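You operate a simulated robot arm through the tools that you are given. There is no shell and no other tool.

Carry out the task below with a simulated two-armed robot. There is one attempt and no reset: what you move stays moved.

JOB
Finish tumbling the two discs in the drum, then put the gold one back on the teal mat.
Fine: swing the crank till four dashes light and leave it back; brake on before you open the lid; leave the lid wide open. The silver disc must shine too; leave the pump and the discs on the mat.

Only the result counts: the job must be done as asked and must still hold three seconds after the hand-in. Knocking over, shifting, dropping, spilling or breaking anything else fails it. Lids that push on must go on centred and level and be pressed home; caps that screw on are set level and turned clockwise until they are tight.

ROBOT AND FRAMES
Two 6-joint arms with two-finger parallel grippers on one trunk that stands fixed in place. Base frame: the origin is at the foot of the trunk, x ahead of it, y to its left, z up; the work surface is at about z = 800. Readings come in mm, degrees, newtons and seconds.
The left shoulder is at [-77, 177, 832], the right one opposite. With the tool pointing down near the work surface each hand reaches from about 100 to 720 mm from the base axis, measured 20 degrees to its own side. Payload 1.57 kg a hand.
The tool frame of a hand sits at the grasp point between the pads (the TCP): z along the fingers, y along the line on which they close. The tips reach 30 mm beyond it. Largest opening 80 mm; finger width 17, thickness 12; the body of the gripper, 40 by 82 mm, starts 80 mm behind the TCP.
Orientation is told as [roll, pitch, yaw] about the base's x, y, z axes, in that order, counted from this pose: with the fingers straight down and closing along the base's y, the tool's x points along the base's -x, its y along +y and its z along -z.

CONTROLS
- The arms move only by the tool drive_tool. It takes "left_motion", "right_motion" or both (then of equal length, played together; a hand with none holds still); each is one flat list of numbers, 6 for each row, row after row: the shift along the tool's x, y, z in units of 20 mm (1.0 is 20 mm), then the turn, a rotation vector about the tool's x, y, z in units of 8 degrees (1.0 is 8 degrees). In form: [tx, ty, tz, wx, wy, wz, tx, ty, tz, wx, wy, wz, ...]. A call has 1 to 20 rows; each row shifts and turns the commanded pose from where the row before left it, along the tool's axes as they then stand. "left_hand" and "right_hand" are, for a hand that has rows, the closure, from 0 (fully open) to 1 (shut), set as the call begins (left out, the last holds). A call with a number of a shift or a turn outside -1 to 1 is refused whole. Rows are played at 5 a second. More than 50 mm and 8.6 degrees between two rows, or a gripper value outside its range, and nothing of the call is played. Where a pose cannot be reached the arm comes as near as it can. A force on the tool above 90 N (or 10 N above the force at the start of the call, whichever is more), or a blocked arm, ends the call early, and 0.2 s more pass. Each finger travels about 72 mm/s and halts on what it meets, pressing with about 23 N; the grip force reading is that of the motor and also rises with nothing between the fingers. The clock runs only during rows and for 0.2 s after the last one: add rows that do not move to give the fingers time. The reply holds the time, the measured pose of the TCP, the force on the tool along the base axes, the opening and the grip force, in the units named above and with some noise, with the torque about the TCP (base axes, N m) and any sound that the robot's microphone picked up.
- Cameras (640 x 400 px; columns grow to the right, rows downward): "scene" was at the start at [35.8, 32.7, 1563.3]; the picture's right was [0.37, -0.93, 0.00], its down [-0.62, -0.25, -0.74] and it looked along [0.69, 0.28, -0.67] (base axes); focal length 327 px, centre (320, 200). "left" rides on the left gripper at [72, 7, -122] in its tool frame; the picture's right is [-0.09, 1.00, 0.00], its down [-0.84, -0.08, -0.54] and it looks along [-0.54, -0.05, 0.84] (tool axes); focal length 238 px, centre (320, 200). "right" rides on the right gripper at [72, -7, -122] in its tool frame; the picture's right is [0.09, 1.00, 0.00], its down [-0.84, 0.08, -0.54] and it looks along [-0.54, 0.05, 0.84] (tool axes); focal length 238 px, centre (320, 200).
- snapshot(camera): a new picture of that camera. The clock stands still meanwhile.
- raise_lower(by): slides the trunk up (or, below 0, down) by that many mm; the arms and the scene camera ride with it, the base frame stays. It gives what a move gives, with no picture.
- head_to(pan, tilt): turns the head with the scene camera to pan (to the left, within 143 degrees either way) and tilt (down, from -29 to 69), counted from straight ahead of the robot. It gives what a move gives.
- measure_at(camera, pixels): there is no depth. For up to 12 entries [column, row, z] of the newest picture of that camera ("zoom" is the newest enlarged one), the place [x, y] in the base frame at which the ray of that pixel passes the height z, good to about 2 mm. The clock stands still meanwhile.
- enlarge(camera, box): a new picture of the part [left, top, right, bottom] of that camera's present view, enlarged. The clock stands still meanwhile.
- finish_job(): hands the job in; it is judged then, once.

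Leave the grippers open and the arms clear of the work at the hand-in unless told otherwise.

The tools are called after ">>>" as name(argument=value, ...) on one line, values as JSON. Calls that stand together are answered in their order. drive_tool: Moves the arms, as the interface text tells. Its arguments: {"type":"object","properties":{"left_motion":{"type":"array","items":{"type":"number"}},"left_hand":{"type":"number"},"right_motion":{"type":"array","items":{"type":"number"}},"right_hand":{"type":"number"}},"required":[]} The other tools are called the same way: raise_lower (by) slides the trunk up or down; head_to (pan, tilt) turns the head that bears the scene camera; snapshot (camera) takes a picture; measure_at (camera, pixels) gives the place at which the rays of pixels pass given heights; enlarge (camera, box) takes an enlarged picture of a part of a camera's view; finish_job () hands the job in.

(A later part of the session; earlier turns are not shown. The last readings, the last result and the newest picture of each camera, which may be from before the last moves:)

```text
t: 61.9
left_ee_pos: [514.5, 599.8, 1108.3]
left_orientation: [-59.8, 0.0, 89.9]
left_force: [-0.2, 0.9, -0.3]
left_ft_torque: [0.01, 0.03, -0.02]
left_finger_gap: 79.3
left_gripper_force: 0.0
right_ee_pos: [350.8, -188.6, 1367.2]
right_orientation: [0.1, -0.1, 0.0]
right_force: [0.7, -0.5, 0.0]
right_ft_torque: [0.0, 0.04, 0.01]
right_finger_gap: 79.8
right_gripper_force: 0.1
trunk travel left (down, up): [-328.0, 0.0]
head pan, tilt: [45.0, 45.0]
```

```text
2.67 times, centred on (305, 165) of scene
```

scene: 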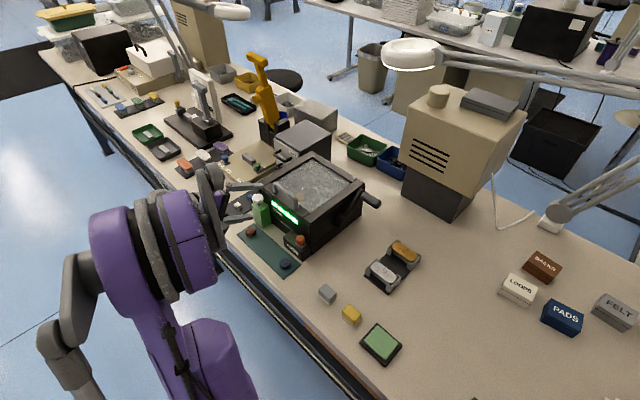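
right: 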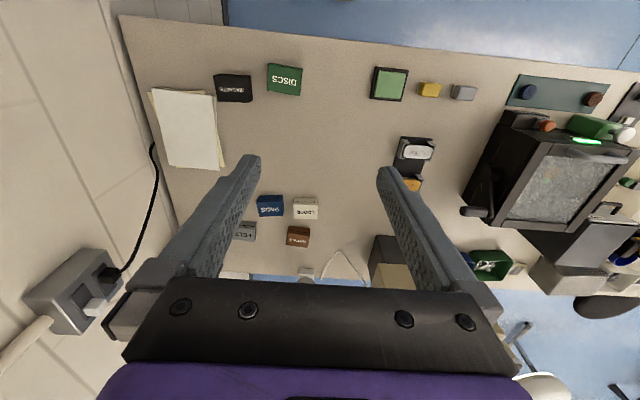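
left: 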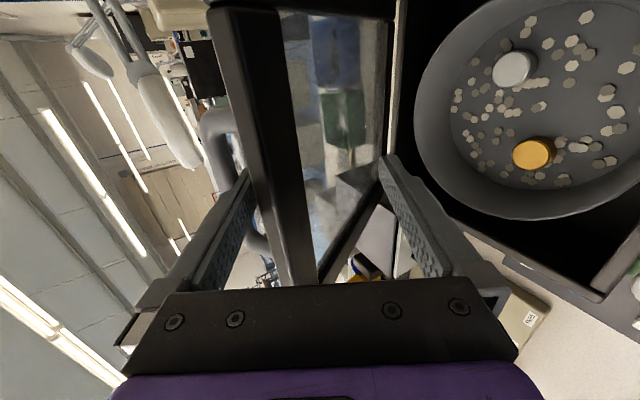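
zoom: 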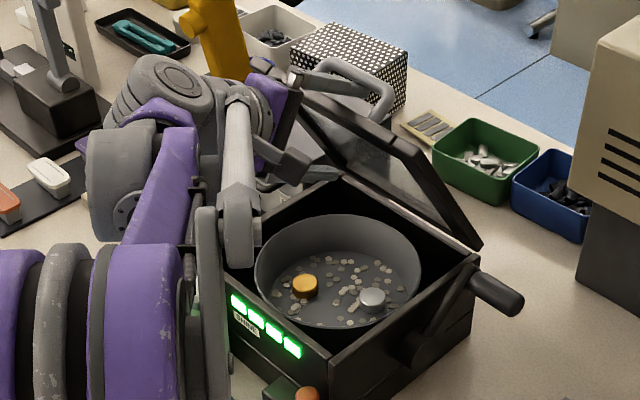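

The lid is at ~60°. Now I narrow the gap to ~50 mm while raising the hand, so that the lower finger comes up against the lid's underside.

>>> drive_tool(left_motion=[0, -0.4, 0, 0, 0, 0, 0, -0.35, 0, 0, 0, 0, 0, 0, 0, 0, 0, 0], left_hand=0.37)

>>> snapshot(camera="left")

>>> enlarge(camera="scene", box=[285, 100, 385, 180])

```text
t: 62.7
left_ee_pos: [522.5, 598.9, 1120.0]
left_orientation: [-59.9, 0.0, 90.0]
left_force: [1.7, -1.0, -5.8]
left_ft_torque: [0.06, 0.17, 0.02]
left_finger_gap: 47.0
left_gripper_force: 0.1
right_ee_pos: [350.2, -188.5, 1368.8]
right_orientation: [0.0, -0.1, 0.0]
right_force: [-0.1, -0.4, 0.8]
right_ft_torque: [-0.04, -0.01, 0.02]
right_finger_gap: 80.1
right_gripper_force: 0.1
trunk travel left (down, up): [-328.0, 0.0]
head pan, tilt: [45.0, 45.0]
```

```text
taken
```

left: 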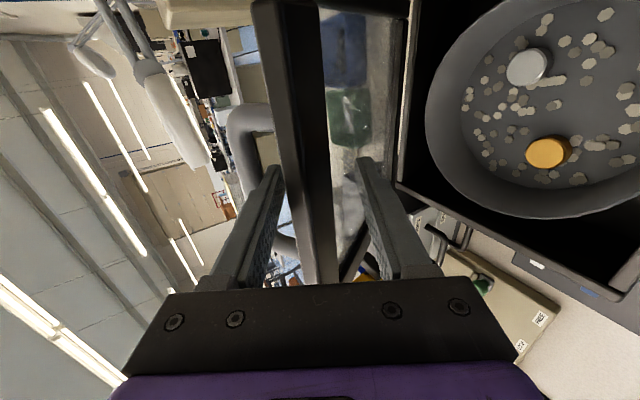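

```text
5.00 times, centred on (335, 140) of scene
```

zoom: 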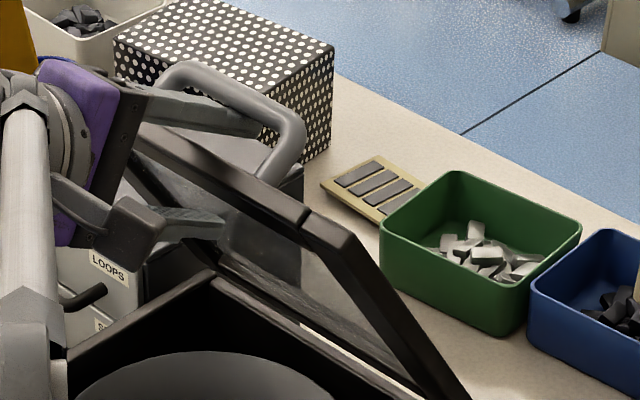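

The lower finger is now under the lid with the upper still in the handle. I begin to withdraw the upper finger from the handle slowly, 24 mm first.

>>> drive_tool(left_motion=[0, 0, -0.4, 0, 0, 0, 0, 0, -0.4, 0, 0, 0, 0, 0, -0.4, 0, 0, 0])

>>> snapshot(camera="left")

>>> enlarge(camera="scene", box=[285, 100, 385, 180])

```text
t: 63.5
left_ee_pos: [500.9, 598.9, 1133.5]
left_orientation: [-60.0, 0.0, 90.0]
left_force: [-0.7, 0.4, 0.1]
left_ft_torque: [-0.02, -0.03, 0.01]
left_finger_gap: 49.5
left_gripper_force: 0.1
right_ee_pos: [348.7, -189.9, 1367.7]
right_orientation: [-0.1, -0.1, 0.0]
right_force: [-0.1, -0.5, -1.1]
right_ft_torque: [-0.01, 0.0, 0.05]
right_finger_gap: 79.9
right_gripper_force: 0.0
trunk travel left (down, up): [-328.0, 0.0]
head pan, tilt: [45.0, 45.0]
```

```text
taken
```

left: 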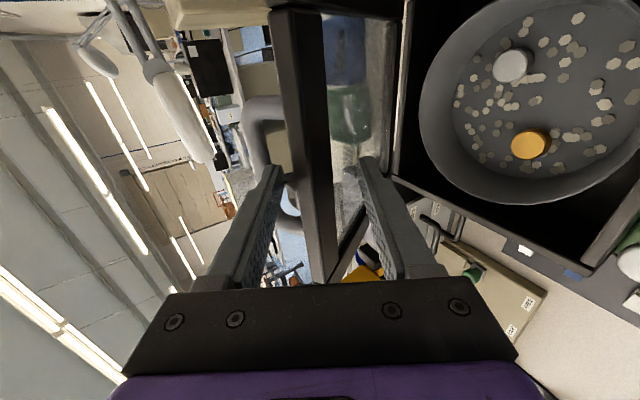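

```text
5.00 times, centred on (335, 140) of scene
```

zoom: 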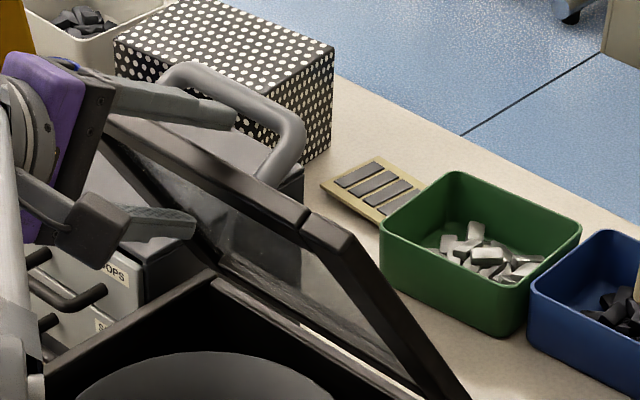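

The lid hasn't moved at all, with near-zero force; maybe the hinge holds here. I withdraw further, slowly, with the lower finger still below as a safety.

>>> drive_tool(left_motion=[0, 0, -0.4, 0, 0, 0, 0, 0, -0.4, 0, 0, 0, 0, 0, -0.4, 0, 0, 0])

>>> snapshot(camera="left")

>>> enlarge(camera="scene", box=[265, 90, 385, 180])

```text
t: 64.3
left_ee_pos: [480.4, 599.3, 1143.2]
left_orientation: [-59.8, 0.0, 89.9]
left_force: [-0.5, 0.3, -0.7]
left_ft_torque: [-0.01, 0.02, 0.02]
left_finger_gap: 51.2
left_gripper_force: 0.3
right_ee_pos: [349.5, -189.4, 1367.9]
right_orientation: [0.0, 0.1, 0.0]
right_force: [-0.2, 0.3, -0.5]
right_ft_torque: [0.0, -0.01, -0.03]
right_finger_gap: 79.8
right_gripper_force: 0.0
trunk travel left (down, up): [-328.0, 0.0]
head pan, tilt: [45.0, 45.0]
```

```text
taken
```

left: 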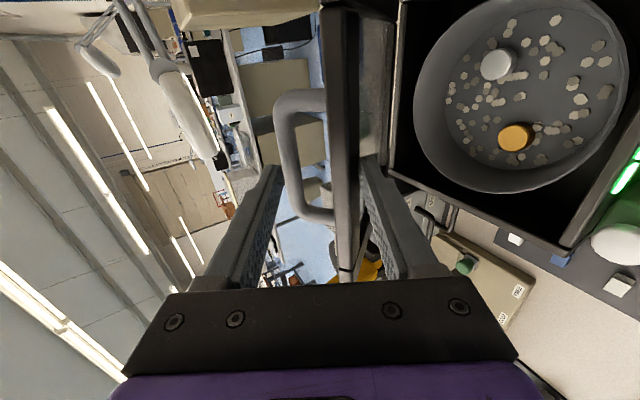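

```text
4.44 times, centred on (325, 135) of scene
```

zoom: 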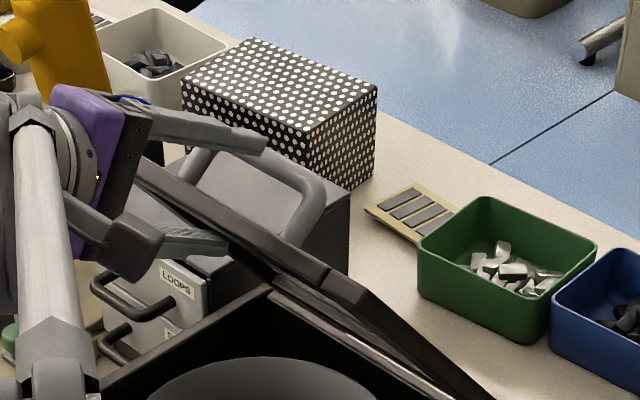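

The lid now rests on the lower finger alone (about 52°) and the upper finger is out of the handle. I push the lid up with the lower finger along the arc.

>>> drive_tool(left_motion=[0, -0.388, 0.193, 0, 0, 0, 0, -0.388, 0.193, 0, 0, 0, 0, -0.37, 0.228, 0, 0, 0, 0, -0.37, 0.228, 0, 0, 0, 0, -0.35, 0.263, 0, 0, 0, 0, -0.35, 0.263, 0, 0, 0])

>>> snapshot(camera="left")

>>> enlarge(camera="scene", box=[265, 80, 405, 180])

```text
t: 65.7
left_ee_pos: [525.7, 599.0, 1170.1]
left_orientation: [-59.9, 0.0, 90.1]
left_force: [-0.3, -1.1, -1.0]
left_ft_torque: [-0.01, 0.02, 0.0]
left_finger_gap: 50.6
left_gripper_force: 0.4
right_ee_pos: [349.9, -189.3, 1368.1]
right_orientation: [-0.1, -0.1, -0.1]
right_force: [-0.3, 0.3, 0.0]
right_ft_torque: [0.0, -0.01, 0.02]
right_finger_gap: 80.1
right_gripper_force: 0.1
trunk travel left (down, up): [-328.0, 0.0]
head pan, tilt: [45.0, 45.0]
```

```text
taken
```

left: 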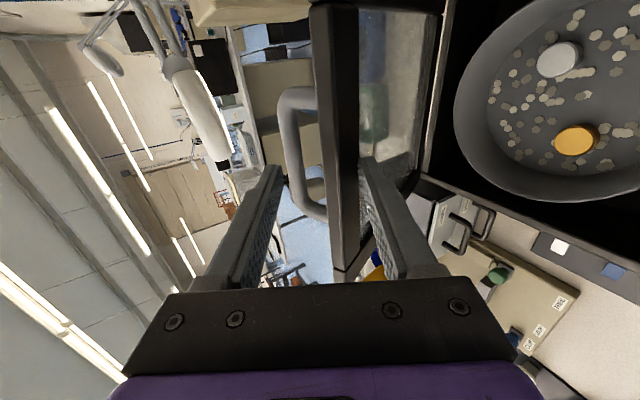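

```text
4.00 times, centred on (335, 130) of scene
```

zoom: 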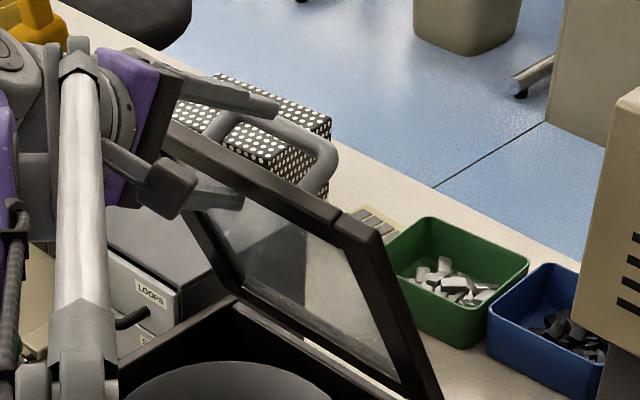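

The push works; the lid is at about 65°. I continue along the arc toward vertical.

>>> drive_tool(left_motion=[0, -0.33, 0.295, 0, 0, 0, 0, -0.33, 0.295, 0, 0, 0, 0, -0.3, 0.325, 0, 0, 0, 0, -0.3, 0.325, 0, 0, 0, 0, -0.273, 0.353, 0, 0, 0, 0, -0.273, 0.353, 0, 0, 0])

>>> snapshot(camera="left")

>>> enlarge(camera="scene", box=[265, 70, 425, 190])

```text
t: 67.1
left_ee_pos: [578.2, 599.1, 1183.3]
left_orientation: [-59.9, 0.0, 89.9]
left_force: [-0.1, 0.3, 0.4]
left_ft_torque: [-0.02, 0.04, -0.02]
left_finger_gap: 50.6
left_gripper_force: 0.0
right_ee_pos: [350.7, -189.5, 1367.5]
right_orientation: [0.0, -0.1, 0.1]
right_force: [0.0, -0.8, 0.9]
right_ft_torque: [0.02, -0.02, -0.03]
right_finger_gap: 79.9
right_gripper_force: 0.1
trunk travel left (down, up): [-328.0, 0.0]
head pan, tilt: [45.0, 45.0]
```

```text
taken
```

left: 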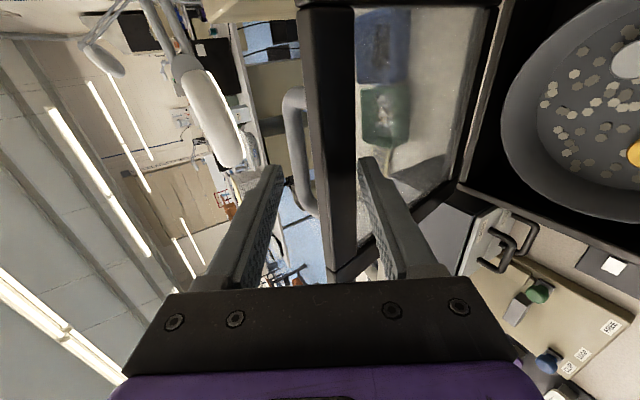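

```text
3.33 times, centred on (345, 130) of scene
```

zoom: 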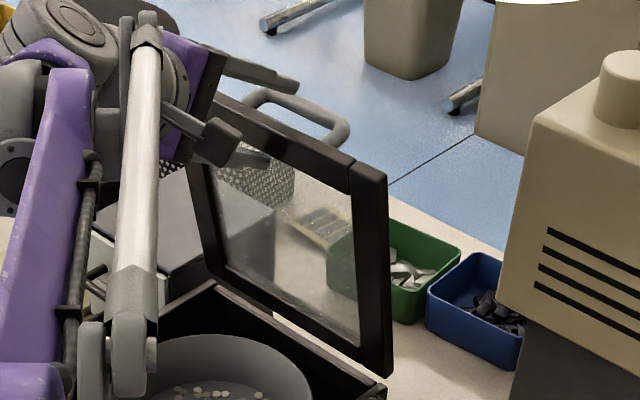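

The lid is about 83°. I push past vertical, watching for the end stop by force.

>>> drive_tool(left_motion=[0, -0.213, 0.398, 0, 0, 0, 0, -0.213, 0.398, 0, 0, 0, 0, -0.194, 0.41, 0, 0, 0, 0, -0.194, 0.41, 0, 0, 0])

>>> enlarge(camera="scene", box=[265, 70, 425, 190])

>>> snapshot(camera="left")

```text
t: 68.1
left_ee_pos: [616.0, 599.7, 1179.5]
left_orientation: [-59.8, 0.1, 90.0]
left_force: [0.1, 0.8, -0.1]
left_ft_torque: [0.0, 0.01, 0.03]
left_finger_gap: 50.3
left_gripper_force: 0.1
right_ee_pos: [350.4, -189.0, 1368.0]
right_orientation: [0.0, 0.0, 0.0]
right_force: [0.7, 0.0, 0.2]
right_ft_torque: [-0.02, 0.02, -0.03]
right_finger_gap: 80.1
right_gripper_force: 0.0
trunk travel left (down, up): [-328.0, 0.0]
head pan, tilt: [45.0, 45.0]
```

```text
3.33 times, centred on (345, 130) of scene
```

zoom: 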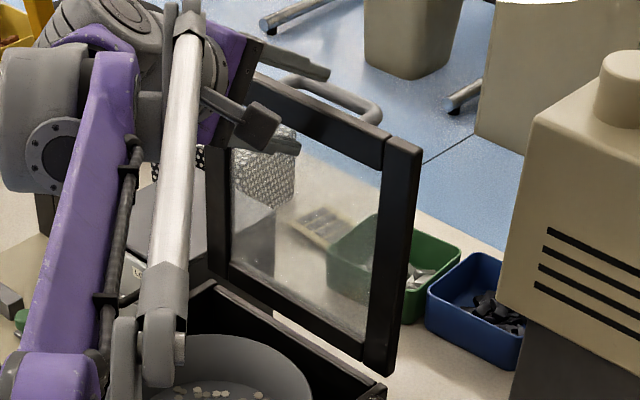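

```text
taken
```

left: 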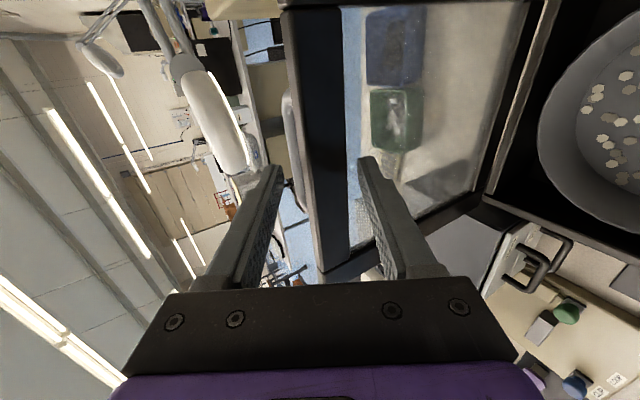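

The lid looks just past vertical, about 93–95°. I continue gently.

>>> drive_tool(left_motion=[0, -0.16, 0.43, 0, 0, 0, 0, -0.16, 0.43, 0, 0, 0, 0, -0.128, 0.445, 0, 0, 0, 0, -0.128, 0.445, 0, 0, 0])

>>> enlarge(camera="scene", box=[265, 70, 425, 190])

>>> snapshot(camera="left")

```text
t: 69.1
left_ee_pos: [651.8, 599.6, 1170.4]
left_orientation: [-60.0, 0.0, 90.1]
left_force: [0.5, 0.9, -0.1]
left_ft_torque: [-0.01, -0.01, 0.0]
left_finger_gap: 50.6
left_gripper_force: 0.0
right_ee_pos: [350.5, -188.8, 1367.4]
right_orientation: [0.0, -0.1, 0.0]
right_force: [0.1, -0.1, -0.2]
right_ft_torque: [0.03, -0.01, 0.02]
right_finger_gap: 80.1
right_gripper_force: 0.1
trunk travel left (down, up): [-328.0, 0.0]
head pan, tilt: [45.0, 45.0]
```

```text
3.33 times, centred on (345, 130) of scene
```

zoom: 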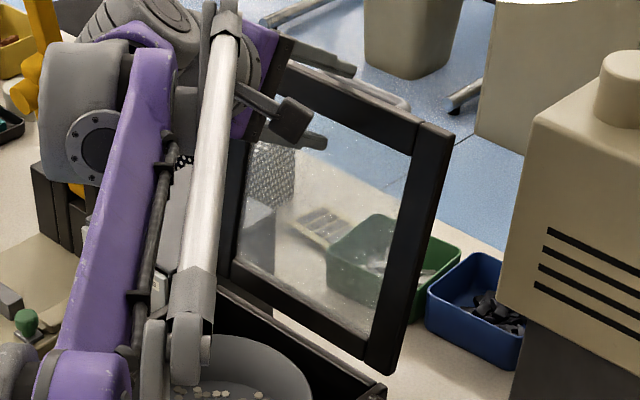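

```text
taken
```

left: 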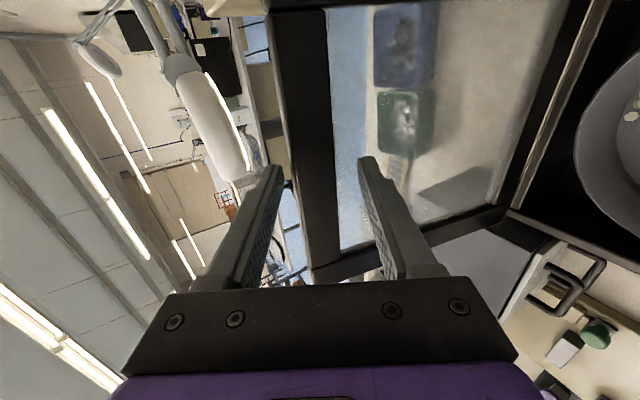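

The lid is about 105° and force is zero. I push a bit more to find where it rests.

>>> drive_tool(left_motion=[0, -0.1, 0.42, 0, 0, 0, 0, -0.1, 0.42, 0, 0, 0])

>>> enlarge(camera="scene", box=[265, 70, 425, 190])

>>> snapshot(camera="left")

```text
t: 69.7
left_ee_pos: [654.5, 600.9, 1174.4]
left_orientation: [-60.3, -0.1, 90.2]
left_force: [-58.6, -9.8, 21.5]
left_ft_torque: [-0.95, 2.15, -0.04]
left_finger_gap: 59.9
left_gripper_force: 5.6
right_ee_pos: [338.2, -191.6, 1368.8]
right_orientation: [0.2, -0.5, 0.0]
right_force: [-0.4, 0.6, -0.6]
right_ft_torque: [0.01, 0.01, 0.0]
right_finger_gap: 79.8
right_gripper_force: 0.0
trunk travel left (down, up): [-328.0, 0.0]
head pan, tilt: [45.0, 45.0]
```

```text
3.33 times, centred on (345, 130) of scene
```

zoom: 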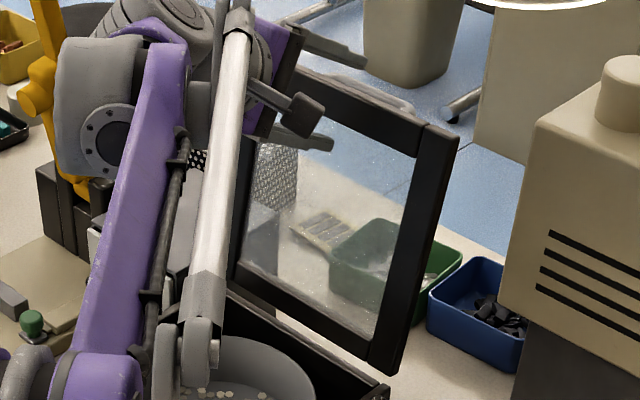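

```text
taken
```

left: 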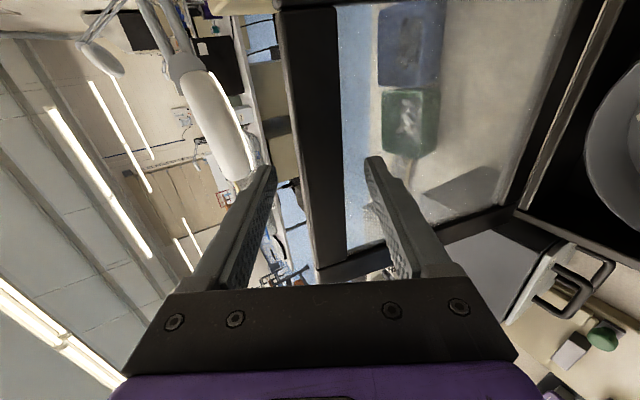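

The lid met its stop (58 N). I back off at once along the fingers.

>>> drive_tool(left_motion=[0, 0.1, -0.5, 0, 0, 0, 0, 0.1, -0.6, 0, 0, 0, 0, 0, -0.8, 0, 0, 0, 0, 0, -0.8, 0, 0, 0])

>>> snapshot(camera="scene")

>>> enlarge(camera="scene", box=[225, 70, 425, 250])

```text
t: 70.7
left_ee_pos: [619.5, 599.2, 1191.2]
left_orientation: [-60.0, -0.1, 89.9]
left_force: [-0.3, 0.5, 0.2]
left_ft_torque: [0.01, 0.0, 0.01]
left_finger_gap: 50.3
left_gripper_force: 0.0
right_ee_pos: [350.3, -189.1, 1368.0]
right_orientation: [0.0, 0.0, 0.1]
right_force: [1.2, 0.3, 0.4]
right_ft_torque: [0.0, 0.04, 0.01]
right_finger_gap: 80.2
right_gripper_force: 0.1
trunk travel left (down, up): [-328.0, 0.0]
head pan, tilt: [45.0, 45.0]
```

```text
taken
```

scene: 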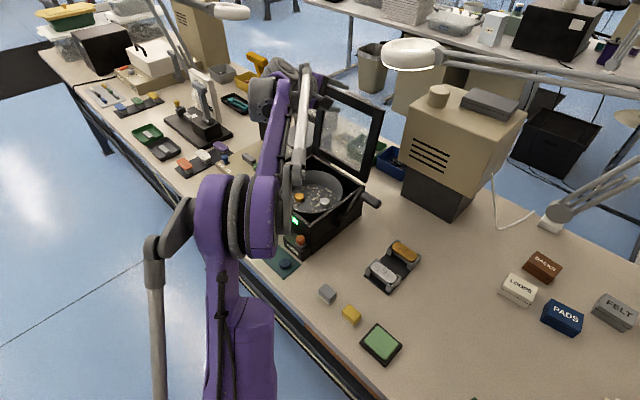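

```text
2.22 times, centred on (325, 160) of scene
```

zoom: 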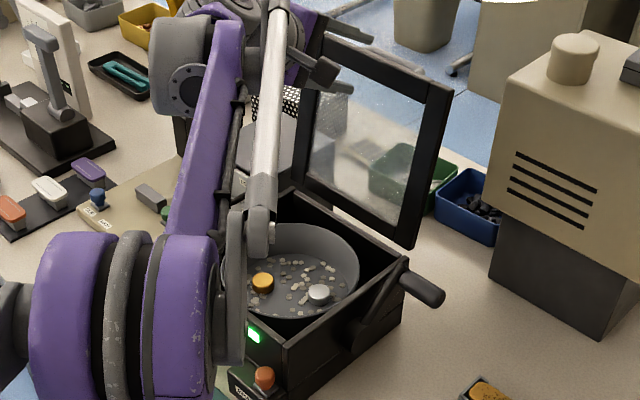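

The lid stays wide open at its stop. I pull the hand back to about (380, 580, 1200) and then turn the tool straight down.

>>> drive_tool(left_motion=[0, 0.467, -0.885, 0, 0, 0, 0, 0.467, -0.885, 0, 0, 0, 0.1, 0.467, -0.885, 0, 0, 0, 0.1, 0.467, -0.885, 0, 0, 0, 0.1, 0.467, -0.885, 0, 0, 0, 0.1, 0.467, -0.885, 0, 0, 0, 0.1, 0.467, -0.885, 0, 0, 0, 0.1, 0.467, -0.885, 0, 0, 0, 0.1, 0.467, -0.885, 0, 0, 0, 0.1, 0.467, -0.885, 0, 0, 0, 0.1, 0.467, -0.885, 0, 0, 0, 0.1, 0.467, -0.885, 0, 0, 0])

>>> drive_tool(left_motion=[0, 0, 0, -0.94, 0, 0, 0, 0, 0, -0.94, 0, 0, 0, 0, 0, -0.94, 0, 0, 0, 0, 0, -0.94, 0, 0, 0, 0, 0, -0.94, 0, 0, 0, 0, 0, -0.94, 0, 0, 0, 0, 0, -0.94, 0, 0, 0, 0, 0, -0.92, 0, 0], left_hand=0)

>>> snapshot(camera="left")

>>> snapshot(camera="scene")

```text
t: 73.3
left_ee_pos: [377.5, 577.3, 1199.3]
left_orientation: [-60.0, 0.0, 90.1]
left_force: [-0.2, -0.7, 0.5]
left_ft_torque: [0.0, -0.01, -0.03]
left_finger_gap: 50.1
left_gripper_force: 0.1
right_ee_pos: [350.6, -189.5, 1367.2]
right_orientation: [0.0, 0.0, 0.0]
right_force: [0.2, 0.4, 0.7]
right_ft_torque: [-0.01, 0.02, 0.0]
right_finger_gap: 80.0
right_gripper_force: 0.0
trunk travel left (down, up): [-328.0, 0.0]
head pan, tilt: [45.0, 45.0]
```

```text
t: 75.1
left_ee_pos: [379.1, 579.6, 1199.8]
left_orientation: [0.2, 0.0, 90.0]
left_force: [0.1, -0.8, 0.1]
left_ft_torque: [0.01, 0.01, -0.01]
left_finger_gap: 80.1
left_gripper_force: 0.1
right_ee_pos: [350.7, -188.2, 1367.0]
right_orientation: [-0.1, -0.1, 0.0]
right_force: [-0.2, 0.4, 0.0]
right_ft_torque: [-0.01, 0.01, 0.02]
right_finger_gap: 79.9
right_gripper_force: 0.0
trunk travel left (down, up): [-328.0, 0.0]
head pan, tilt: [45.0, 45.0]
```

```text
taken
```

left: 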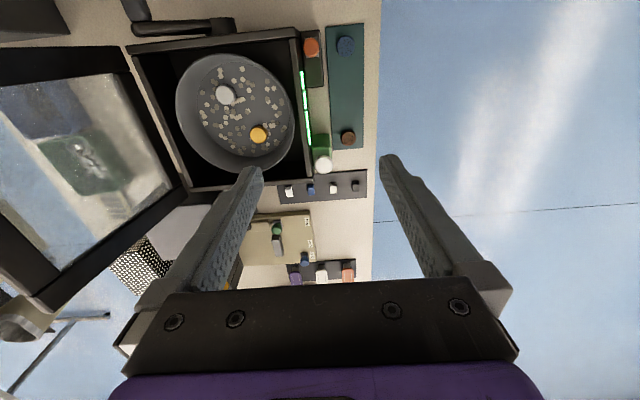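

```text
taken
```

scene: 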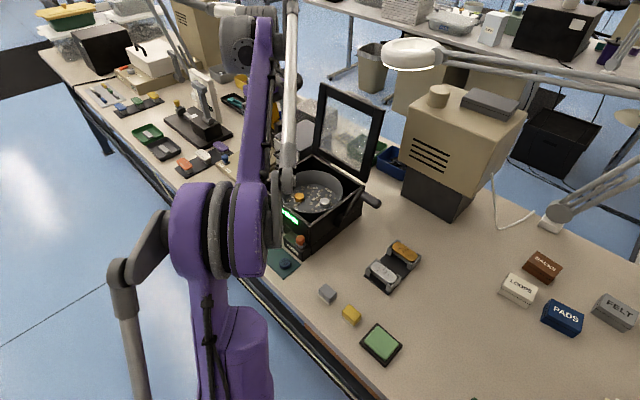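

A good view into the bowl: the gold disc is at (259, 134), the silver one at (225, 94). I triangulate the gold disc and the bowl with both cameras.

>>> enlarge(camera="left", box=[160, 40, 330, 180])

>>> measure_at(camera="left", pixels=[[259, 134, 860], [259, 134, 880], [259, 134, 840], [225, 94, 860], [294, 115, 900], [176, 105, 900], [235, 55, 900], [240, 171, 900], [347, 85, 802]])

>>> enlarge(camera="scene", box=[265, 150, 385, 250])

>>> measure_at(camera="scene", pixels=[[299, 197, 860], [299, 197, 880], [299, 197, 840], [323.5, 202, 860], [323.5, 202, 880]])

```text
2.86 times, centred on (245, 110) of left
```

zoom: 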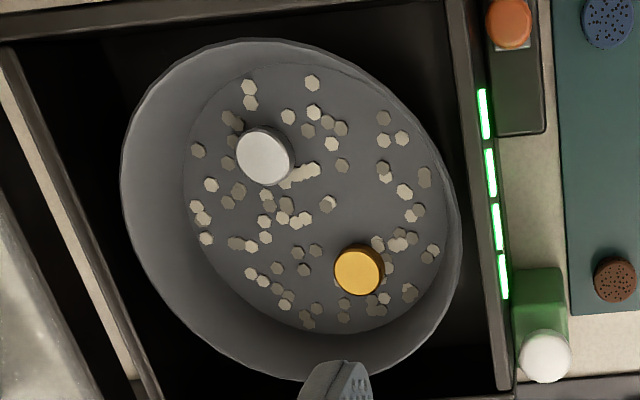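

```text
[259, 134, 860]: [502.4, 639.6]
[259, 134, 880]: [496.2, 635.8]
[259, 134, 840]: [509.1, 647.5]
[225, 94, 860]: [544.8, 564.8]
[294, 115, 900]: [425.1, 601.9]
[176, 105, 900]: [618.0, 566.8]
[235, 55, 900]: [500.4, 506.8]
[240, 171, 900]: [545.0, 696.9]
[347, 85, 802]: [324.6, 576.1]
```

```text
4.00 times, centred on (325, 200) of scene
```

zoom: 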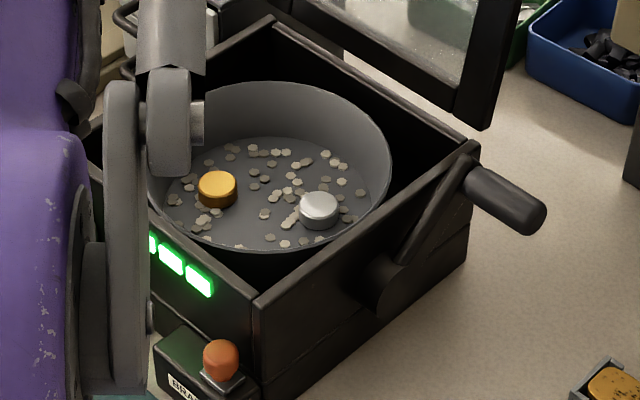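

```text
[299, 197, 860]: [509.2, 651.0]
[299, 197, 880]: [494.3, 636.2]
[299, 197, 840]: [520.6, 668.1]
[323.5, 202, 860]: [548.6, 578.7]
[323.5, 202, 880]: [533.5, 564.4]
```

The gold disc's top is at about (496, 636, 879), ~32 mm wide and ~18 mm thick. I set a 58 mm gap, descend to z≈1010, then move over the disc with the fingers closing along x.

>>> drive_tool(left_motion=[0, 0, 0.95, 0, 0, 0, 0, 0, 0.95, 0, 0, 0, 0, 0, 0.95, 0, 0, 0, 0, 0, 0.95, 0, 0, 0, 0, 0, 0.95, 0, 0, 0, 0, 0, 0.95, 0, 0, 0, 0, 0, 0.95, 0, 0, 0, 0, 0, 0.95, 0, 0, 0, 0, 0, 0.95, 0, 0, 0, 0, 0, 0.95, 0, 0, 0, -0.467, -0.975, 0, 0, 0, 0, -0.467, -0.975, 0, 0, 0, 0, -0.467, -0.975, 0, 0, 0, 0, -0.467, -0.975, 0, 0, 0, 0, -0.467, -0.975, 0, 0, 0, 0, -0.467, -0.975, 0, 0, 0, 0], left_hand=0.28)

>>> snapshot(camera="left")

>>> snapshot(camera="scene")

```text
t: 78.5
left_ee_pos: [498.5, 638.3, 1009.0]
left_orientation: [0.2, -0.1, 90.0]
left_force: [0.2, -0.6, 0.6]
left_ft_torque: [-0.01, 0.07, -0.01]
left_finger_gap: 57.7
left_gripper_force: 0.1
right_ee_pos: [350.9, -188.1, 1367.2]
right_orientation: [0.0, 0.0, -0.1]
right_force: [-0.3, 0.1, 0.1]
right_ft_torque: [0.0, 0.03, 0.03]
right_finger_gap: 80.2
right_gripper_force: 0.1
trunk travel left (down, up): [-328.0, 0.0]
head pan, tilt: [45.0, 45.0]
```

```text
taken
```

left: 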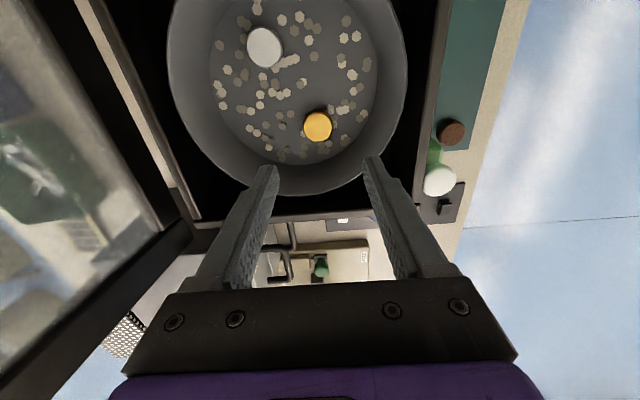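

```text
taken
```

scene: 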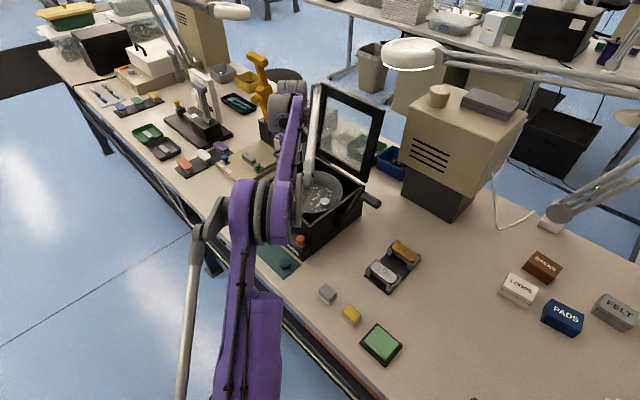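

I re-measure the gold disc from here, at (318, 126), and the rim and floor edges.

>>> enlarge(camera="left", box=[240, 60, 420, 200])

>>> measure_at(camera="left", pixels=[[318, 126, 879], [318, 126, 870], [304, 126, 879], [332, 126, 879], [318, 139, 879], [318, 140, 862], [283, 158, 862], [377, 75, 862], [405, 80, 930], [283, 192, 930]])

```text
2.86 times, centred on (330, 130) of left
```

zoom: 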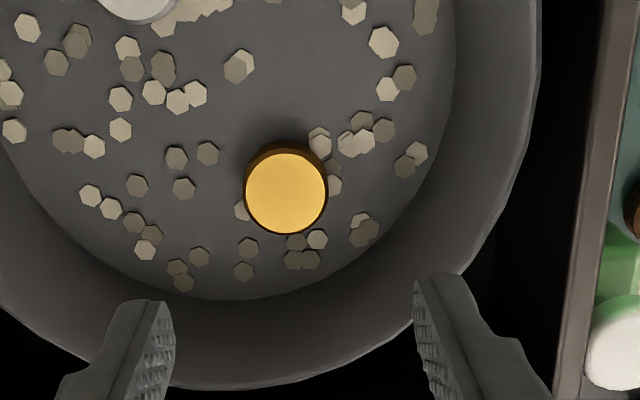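

```text
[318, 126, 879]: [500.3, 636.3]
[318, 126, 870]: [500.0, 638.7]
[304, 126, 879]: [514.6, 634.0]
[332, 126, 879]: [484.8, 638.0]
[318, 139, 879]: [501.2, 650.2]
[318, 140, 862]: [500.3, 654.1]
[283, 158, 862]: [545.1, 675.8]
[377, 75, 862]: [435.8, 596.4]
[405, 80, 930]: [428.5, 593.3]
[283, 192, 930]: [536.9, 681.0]
```

The disc centre is (500, 638) and the hand is at (498.5, 638.3). I narrow the gap to ~46 mm and descend to z≈912 first.

>>> drive_tool(left_motion=[0, -0.07, 0.81, 0, 0, 0, 0, 0, 0.81, 0, 0, 0, 0, 0, 0.81, 0, 0, 0, 0, 0, 0.81, 0, 0, 0, 0, 0, 0.81, 0, 0, 0, 0, 0, 0.81, 0, 0, 0], left_hand=0.425)

>>> snapshot(camera="left")

>>> enlarge(camera="left", box=[240, 80, 420, 220])

```text
t: 79.9
left_ee_pos: [498.0, 636.0, 911.6]
left_orientation: [0.1, 0.0, 90.1]
left_force: [0.1, -0.4, 0.6]
left_ft_torque: [-0.03, 0.01, 0.01]
left_finger_gap: 45.8
left_gripper_force: 0.1
right_ee_pos: [349.7, -188.8, 1367.8]
right_orientation: [0.1, 0.0, -0.1]
right_force: [0.5, 0.5, 0.5]
right_ft_torque: [-0.03, -0.04, 0.0]
right_finger_gap: 80.0
right_gripper_force: 0.0
trunk travel left (down, up): [-328.0, 0.0]
head pan, tilt: [45.0, 45.0]
```

```text
taken
```

left: 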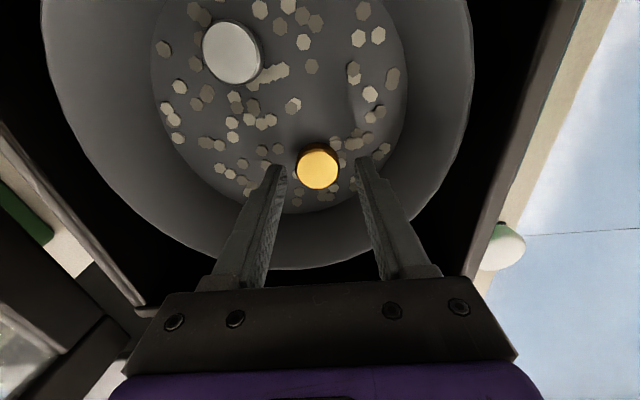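

```text
2.86 times, centred on (330, 150) of left
```

zoom: 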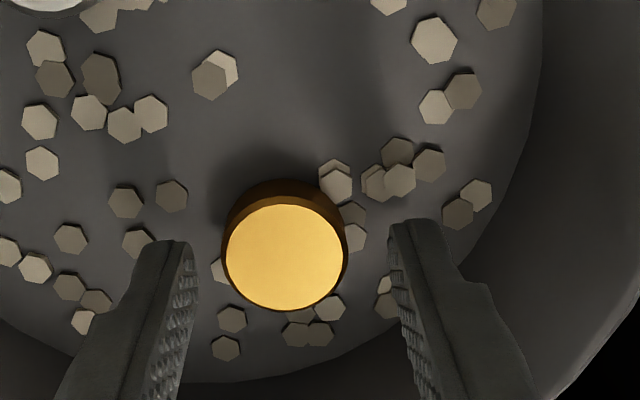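

The disc sits centred between the fingertips. I lower 12 mm more and then close gently on it.

>>> measure_at(camera="left", pixels=[[317.8, 169.2, 879], [317.8, 169.2, 875]])

>>> drive_tool(left_motion=[0, -0.05, 0.3, 0, 0, 0, 0, 0, 0.3, 0, 0, 0])

>>> snapshot(camera="left")

```text
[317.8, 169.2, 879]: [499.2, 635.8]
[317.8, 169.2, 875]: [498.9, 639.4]
```

```text
t: 80.5
left_ee_pos: [498.3, 635.5, 900.9]
left_orientation: [0.2, -0.1, 89.9]
left_force: [-0.5, 0.8, -0.6]
left_ft_torque: [-0.02, 0.0, -0.01]
left_finger_gap: 46.2
left_gripper_force: 0.1
right_ee_pos: [349.6, -189.1, 1367.8]
right_orientation: [-0.1, 0.0, 0.0]
right_force: [0.4, -0.2, 0.7]
right_ft_torque: [0.0, -0.02, 0.0]
right_finger_gap: 79.8
right_gripper_force: 0.0
trunk travel left (down, up): [-328.0, 0.0]
head pan, tilt: [45.0, 45.0]
```

```text
taken
```

left: 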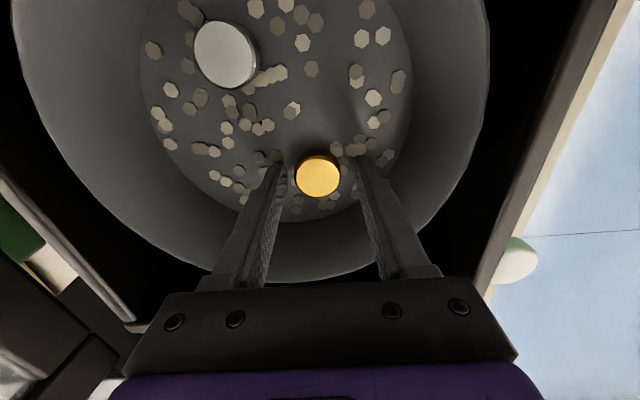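

Tips are at z≈871. I lower 3 mm more and close on the disc, giving the fingers time.

>>> drive_tool(left_motion=[-0.05, 0, 0.15, 0, 0, 0])

>>> drive_tool(left_motion=[0, 0, 0, 0, 0, 0, 0, 0, 0, 0, 0, 0, 0, 0, 0, 0, 0, 0], left_hand=1)

>>> enlarge(camera="left", box=[240, 100, 400, 240])

```text
t: 80.9
left_ee_pos: [498.4, 637.2, 899.2]
left_orientation: [0.1, 0.0, 90.0]
left_force: [-0.7, -0.7, 0.0]
left_ft_torque: [0.01, 0.0, -0.02]
left_finger_gap: 45.7
left_gripper_force: 0.0
right_ee_pos: [349.2, -189.3, 1367.1]
right_orientation: [-0.1, 0.1, -0.1]
right_force: [0.0, -0.6, -0.6]
right_ft_torque: [0.01, 0.02, 0.01]
right_finger_gap: 80.1
right_gripper_force: 0.1
trunk travel left (down, up): [-328.0, 0.0]
head pan, tilt: [45.0, 45.0]
```

```text
t: 81.7
left_ee_pos: [498.8, 635.4, 898.0]
left_orientation: [0.1, 0.0, 90.0]
left_force: [-0.4, 0.0, 0.2]
left_ft_torque: [0.02, 0.0, 0.02]
left_finger_gap: 30.2
left_gripper_force: 22.8
right_ee_pos: [349.3, -188.6, 1367.9]
right_orientation: [0.0, 0.0, 0.0]
right_force: [0.3, -0.7, -0.7]
right_ft_torque: [0.03, 0.01, 0.01]
right_finger_gap: 80.1
right_gripper_force: 0.1
trunk travel left (down, up): [-328.0, 0.0]
head pan, tilt: [45.0, 45.0]
```

```text
2.86 times, centred on (320, 170) of left
```

zoom: 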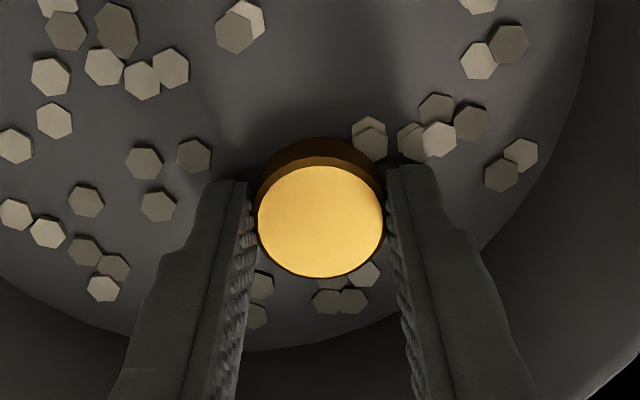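

The disc is gripped (gap 30.2 mm, 22.8 N). I lift it straight up.

>>> drive_tool(left_motion=[0, 0, -0.4, 0, 0, 0, 0, 0, -0.6, 0, 0, 0, 0, 0, -0.8, 0, 0, 0, 0, 0, -0.9, 0, 0, 0, 0, 0, -0.9, 0, 0, 0, 0, 0, -0.9, 0, 0, 0, 0, 0, -0.9, 0, 0, 0])

>>> snapshot(camera="left")

>>> snapshot(camera="scene")

```text
t: 83.3
left_ee_pos: [497.3, 634.5, 1007.1]
left_orientation: [0.1, -0.1, 90.0]
left_force: [-0.3, -0.1, -0.2]
left_ft_torque: [0.02, -0.01, 0.0]
left_finger_gap: 30.5
left_gripper_force: 23.9
right_ee_pos: [350.2, -189.6, 1366.9]
right_orientation: [-0.1, -0.1, 0.0]
right_force: [-0.1, 0.1, 0.3]
right_ft_torque: [0.03, 0.02, 0.0]
right_finger_gap: 79.7
right_gripper_force: 0.0
trunk travel left (down, up): [-328.0, 0.0]
head pan, tilt: [45.0, 45.0]
```

```text
taken
```

left: 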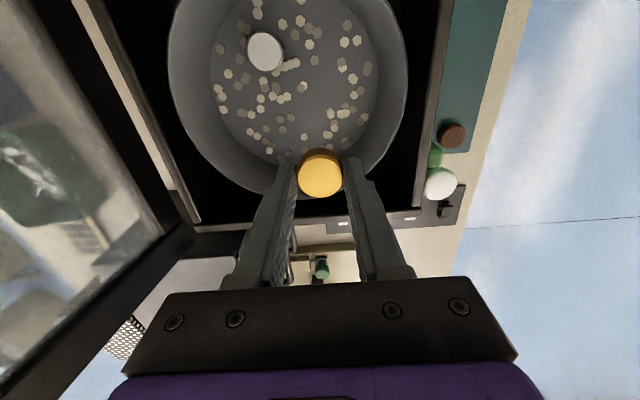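

```text
taken
```

scene: 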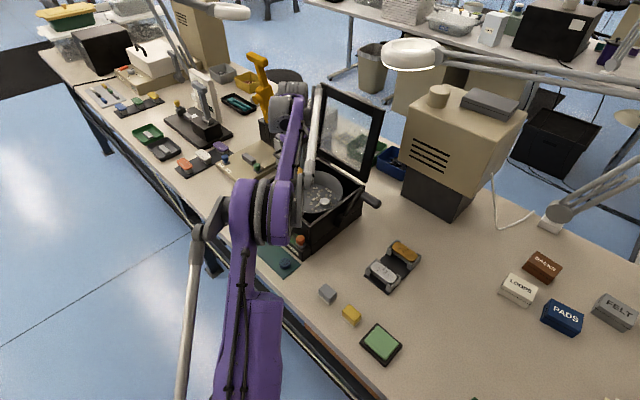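

The gold disc is held level, and the silver one and the chips stayed put. I carry it back toward the mat at this height, to (324, 600).

>>> drive_tool(left_motion=[0.19, 0.961, 0, 0, 0, 0, 0.19, 0.961, 0, 0, 0, 0, 0.19, 0.961, 0, 0, 0, 0, 0.19, 0.961, 0, 0, 0, 0, 0.19, 0.961, 0, 0, 0, 0, 0.19, 0.961, 0, 0, 0, 0, 0.19, 0.961, 0, 0, 0, 0, 0.19, 0.961, 0, 0, 0, 0, 0.19, 0.961, 0, 0, 0, 0])

>>> snapshot(camera="left")

>>> snapshot(camera="scene")

```text
t: 85.3
left_ee_pos: [325.7, 602.2, 1007.1]
left_orientation: [0.0, 0.0, 90.0]
left_force: [0.1, 0.1, -0.3]
left_ft_torque: [0.0, -0.01, -0.01]
left_finger_gap: 30.4
left_gripper_force: 23.2
right_ee_pos: [348.8, -190.4, 1367.9]
right_orientation: [-0.1, -0.1, 0.0]
right_force: [-0.5, 0.7, -0.2]
right_ft_torque: [-0.02, 0.0, 0.01]
right_finger_gap: 79.9
right_gripper_force: 0.0
trunk travel left (down, up): [-328.0, 0.0]
head pan, tilt: [45.0, 45.0]
```

```text
taken
```

left: 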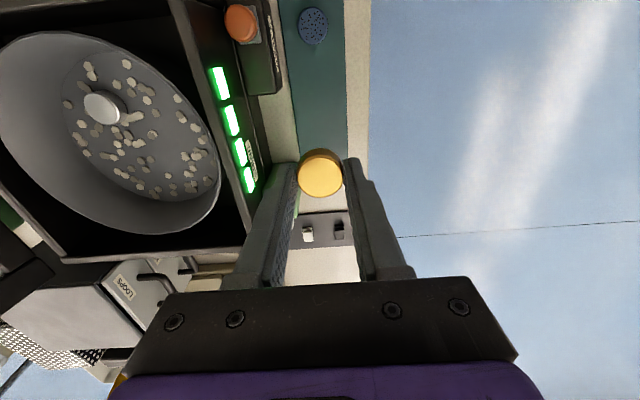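

```text
taken
```

scene: 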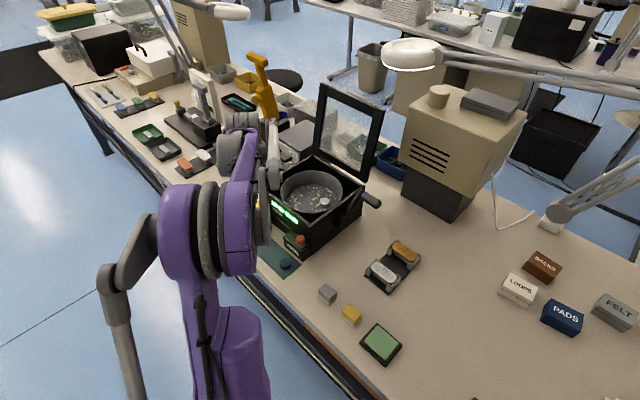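

I measure the mat's edges and the blue disc in this view at z≈802.

>>> measure_at(camera="left", pixels=[[290, 60, 802], [343, 60, 802], [294, 120, 802], [346, 120, 802], [313, 25, 805], [305, 8, 802]])

```text
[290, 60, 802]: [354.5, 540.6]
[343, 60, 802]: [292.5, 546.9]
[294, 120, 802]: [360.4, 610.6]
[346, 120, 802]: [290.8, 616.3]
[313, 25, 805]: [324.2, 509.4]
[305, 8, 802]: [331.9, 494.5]
```

The mat spans x 291–357, so (325, 602) is its middle, with the other discs over 85 mm away. I descend to z≈865.

>>> drive_tool(left_motion=[0.05, 0, 0.89, 0, 0, 0, 0.05, 0, 0.89, 0, 0, 0, 0, 0, 0.89, 0, 0, 0, 0, 0, 0.89, 0, 0, 0, 0, 0, 0.89, 0, 0, 0, 0, 0, 0.89, 0, 0, 0, 0, 0, 0.89, 0, 0, 0, 0, 0, 0.87, 0, 0, 0])

>>> snapshot(camera="left")

```text
t: 87.1
left_ee_pos: [324.9, 600.9, 862.5]
left_orientation: [0.1, 0.1, 90.0]
left_force: [-0.4, 0.2, -0.3]
left_ft_torque: [-0.04, 0.01, 0.02]
left_finger_gap: 30.2
left_gripper_force: 23.5
right_ee_pos: [349.7, -188.6, 1367.2]
right_orientation: [0.1, -0.1, -0.1]
right_force: [0.3, 0.3, 0.4]
right_ft_torque: [0.03, 0.01, -0.05]
right_finger_gap: 80.0
right_gripper_force: 0.1
trunk travel left (down, up): [-328.0, 0.0]
head pan, tilt: [45.0, 45.0]
```

```text
taken
```

left: 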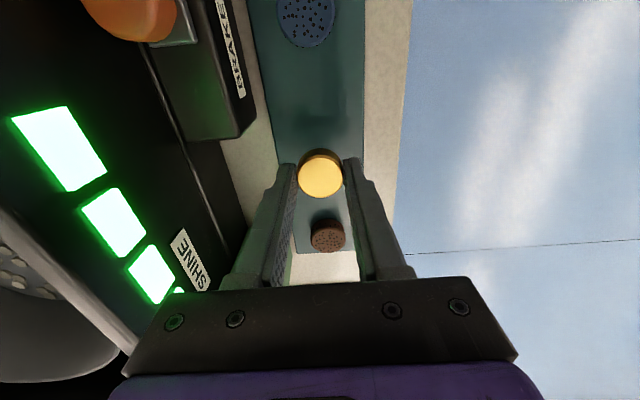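

Clear of everything. I lower in small steps until the force shows contact with the mat.

>>> drive_tool(left_motion=[0, 0, 0.2, 0, 0, 0, 0, 0, 0.2, 0, 0, 0, 0, 0, 0.2, 0, 0, 0, 0, 0, 0.15, 0, 0, 0])

>>> drive_tool(left_motion=[0, 0, 0.1, 0, 0, 0, 0, 0, 0.1, 0, 0, 0])

```text
t: 88.1
left_ee_pos: [325.2, 599.9, 850.4]
left_orientation: [0.1, -0.1, 90.0]
left_force: [0.1, 0.0, -0.2]
left_ft_torque: [0.02, 0.01, 0.01]
left_finger_gap: 30.4
left_gripper_force: 22.7
right_ee_pos: [349.4, -189.8, 1369.0]
right_orientation: [0.0, -0.1, 0.1]
right_force: [0.4, 0.9, -0.2]
right_ft_torque: [-0.01, 0.01, 0.0]
right_finger_gap: 79.9
right_gripper_force: 0.0
trunk travel left (down, up): [-328.0, 0.0]
head pan, tilt: [45.0, 45.0]
```

```text
t: 88.7
left_ee_pos: [325.8, 600.7, 845.5]
left_orientation: [0.1, -0.1, 90.0]
left_force: [0.1, -1.1, -1.1]
left_ft_torque: [-0.05, -0.01, -0.01]
left_finger_gap: 30.4
left_gripper_force: 22.9
right_ee_pos: [349.6, -188.6, 1367.0]
right_orientation: [0.0, 0.0, 0.0]
right_force: [-0.4, 0.4, -0.9]
right_ft_torque: [0.01, 0.01, 0.0]
right_finger_gap: 80.3
right_gripper_force: 0.1
trunk travel left (down, up): [-328.0, 0.0]
head pan, tilt: [45.0, 45.0]
```

No contact yet. I go on in 1.5 mm steps.

>>> drive_tool(left_motion=[0, 0, 0.075, 0, 0, 0, 0, 0, 0.075, 0, 0, 0])

>>> enlarge(camera="scene", box=[225, 180, 325, 280])

```text
t: 89.3
left_ee_pos: [325.7, 599.7, 842.3]
left_orientation: [0.2, 0.1, 90.0]
left_force: [-0.4, -0.6, 0.2]
left_ft_torque: [0.02, 0.02, 0.01]
left_finger_gap: 30.4
left_gripper_force: 23.2
right_ee_pos: [350.1, -188.3, 1368.4]
right_orientation: [0.0, 0.0, 0.1]
right_force: [1.1, -0.3, -0.3]
right_ft_torque: [-0.07, 0.01, 0.02]
right_finger_gap: 80.2
right_gripper_force: 0.0
trunk travel left (down, up): [-328.0, 0.0]
head pan, tilt: [45.0, 45.0]
```

```text
4.00 times, centred on (275, 230) of scene
```

zoom: 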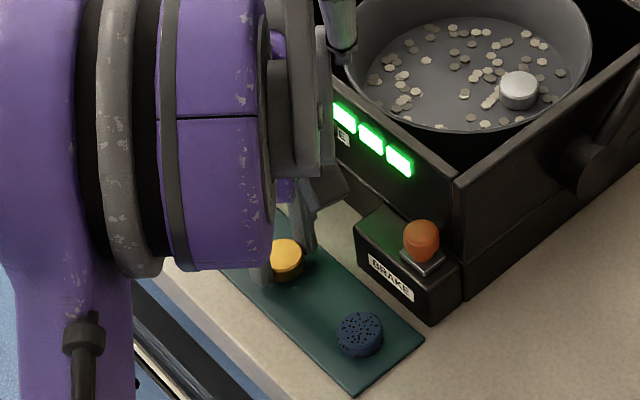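

The disc is just above the mat. I continue down in 1 mm rows.

>>> drive_tool(left_motion=[0, 0, 0.06, 0, 0, 0, 0, 0, 0.06, 0, 0, 0])

>>> drive_tool(left_motion=[0, 0, 0.06, 0, 0, 0])

```text
t: 89.9
left_ee_pos: [324.4, 601.4, 840.0]
left_orientation: [0.2, -0.1, 90.1]
left_force: [-0.5, 0.5, 0.3]
left_ft_torque: [-0.02, 0.02, -0.03]
left_finger_gap: 30.3
left_gripper_force: 23.2
right_ee_pos: [350.0, -189.2, 1367.2]
right_orientation: [0.0, -0.1, 0.0]
right_force: [0.5, 0.0, 0.3]
right_ft_torque: [-0.03, 0.01, 0.01]
right_finger_gap: 80.2
right_gripper_force: 0.0
trunk travel left (down, up): [-328.0, 0.0]
head pan, tilt: [45.0, 45.0]
```

```text
t: 90.3
left_ee_pos: [324.9, 600.1, 838.4]
left_orientation: [0.1, 0.2, 90.0]
left_force: [-0.4, -0.7, 0.2]
left_ft_torque: [-0.01, 0.03, 0.01]
left_finger_gap: 30.4
left_gripper_force: 22.5
right_ee_pos: [348.8, -188.4, 1367.0]
right_orientation: [0.0, 0.0, 0.0]
right_force: [0.4, 0.2, 0.4]
right_ft_torque: [0.02, -0.01, -0.01]
right_finger_gap: 80.0
right_gripper_force: 0.1
trunk travel left (down, up): [-328.0, 0.0]
head pan, tilt: [45.0, 45.0]
```

Still no contact; tips are at 808. I go on 1 mm at a time.

>>> drive_tool(left_motion=[0, 0, 0.06, 0, 0, 0])

>>> drive_tool(left_motion=[0, 0, 0.06, 0, 0, 0])

>>> enlarge(camera="scene", box=[255, 210, 335, 270])

```text
t: 90.7
left_ee_pos: [324.8, 600.4, 837.8]
left_orientation: [0.1, 0.0, 90.0]
left_force: [-0.8, -0.2, 1.3]
left_ft_torque: [0.02, -0.01, 0.02]
left_finger_gap: 30.4
left_gripper_force: 22.8
right_ee_pos: [348.9, -189.7, 1368.0]
right_orientation: [0.0, 0.0, 0.0]
right_force: [0.3, 0.1, -0.5]
right_ft_torque: [0.03, 0.01, -0.02]
right_finger_gap: 80.1
right_gripper_force: 0.1
trunk travel left (down, up): [-328.0, 0.0]
head pan, tilt: [45.0, 45.0]
```

```text
t: 91.1
left_ee_pos: [324.1, 600.8, 837.7]
left_orientation: [0.0, -0.1, 90.0]
left_force: [3.1, 1.6, 10.8]
left_ft_torque: [0.06, -0.14, -0.01]
left_finger_gap: 30.2
left_gripper_force: 23.4
right_ee_pos: [349.3, -190.8, 1367.7]
right_orientation: [-0.1, -0.1, 0.0]
right_force: [0.0, -0.1, 0.5]
right_ft_torque: [-0.01, 0.0, 0.01]
right_finger_gap: 80.1
right_gripper_force: 0.0
trunk travel left (down, up): [-328.0, 0.0]
head pan, tilt: [45.0, 45.0]
```

```text
6.67 times, centred on (295, 240) of scene
```

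zoom: 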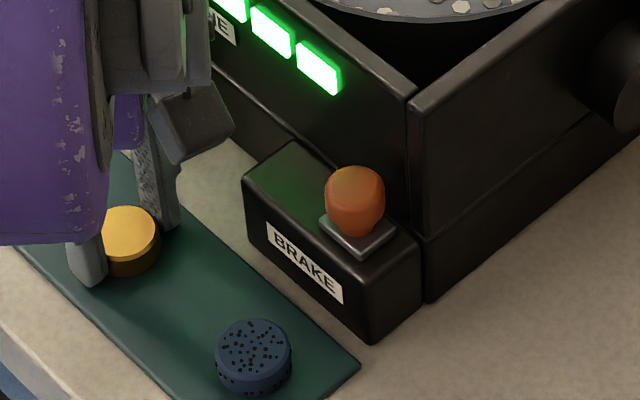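

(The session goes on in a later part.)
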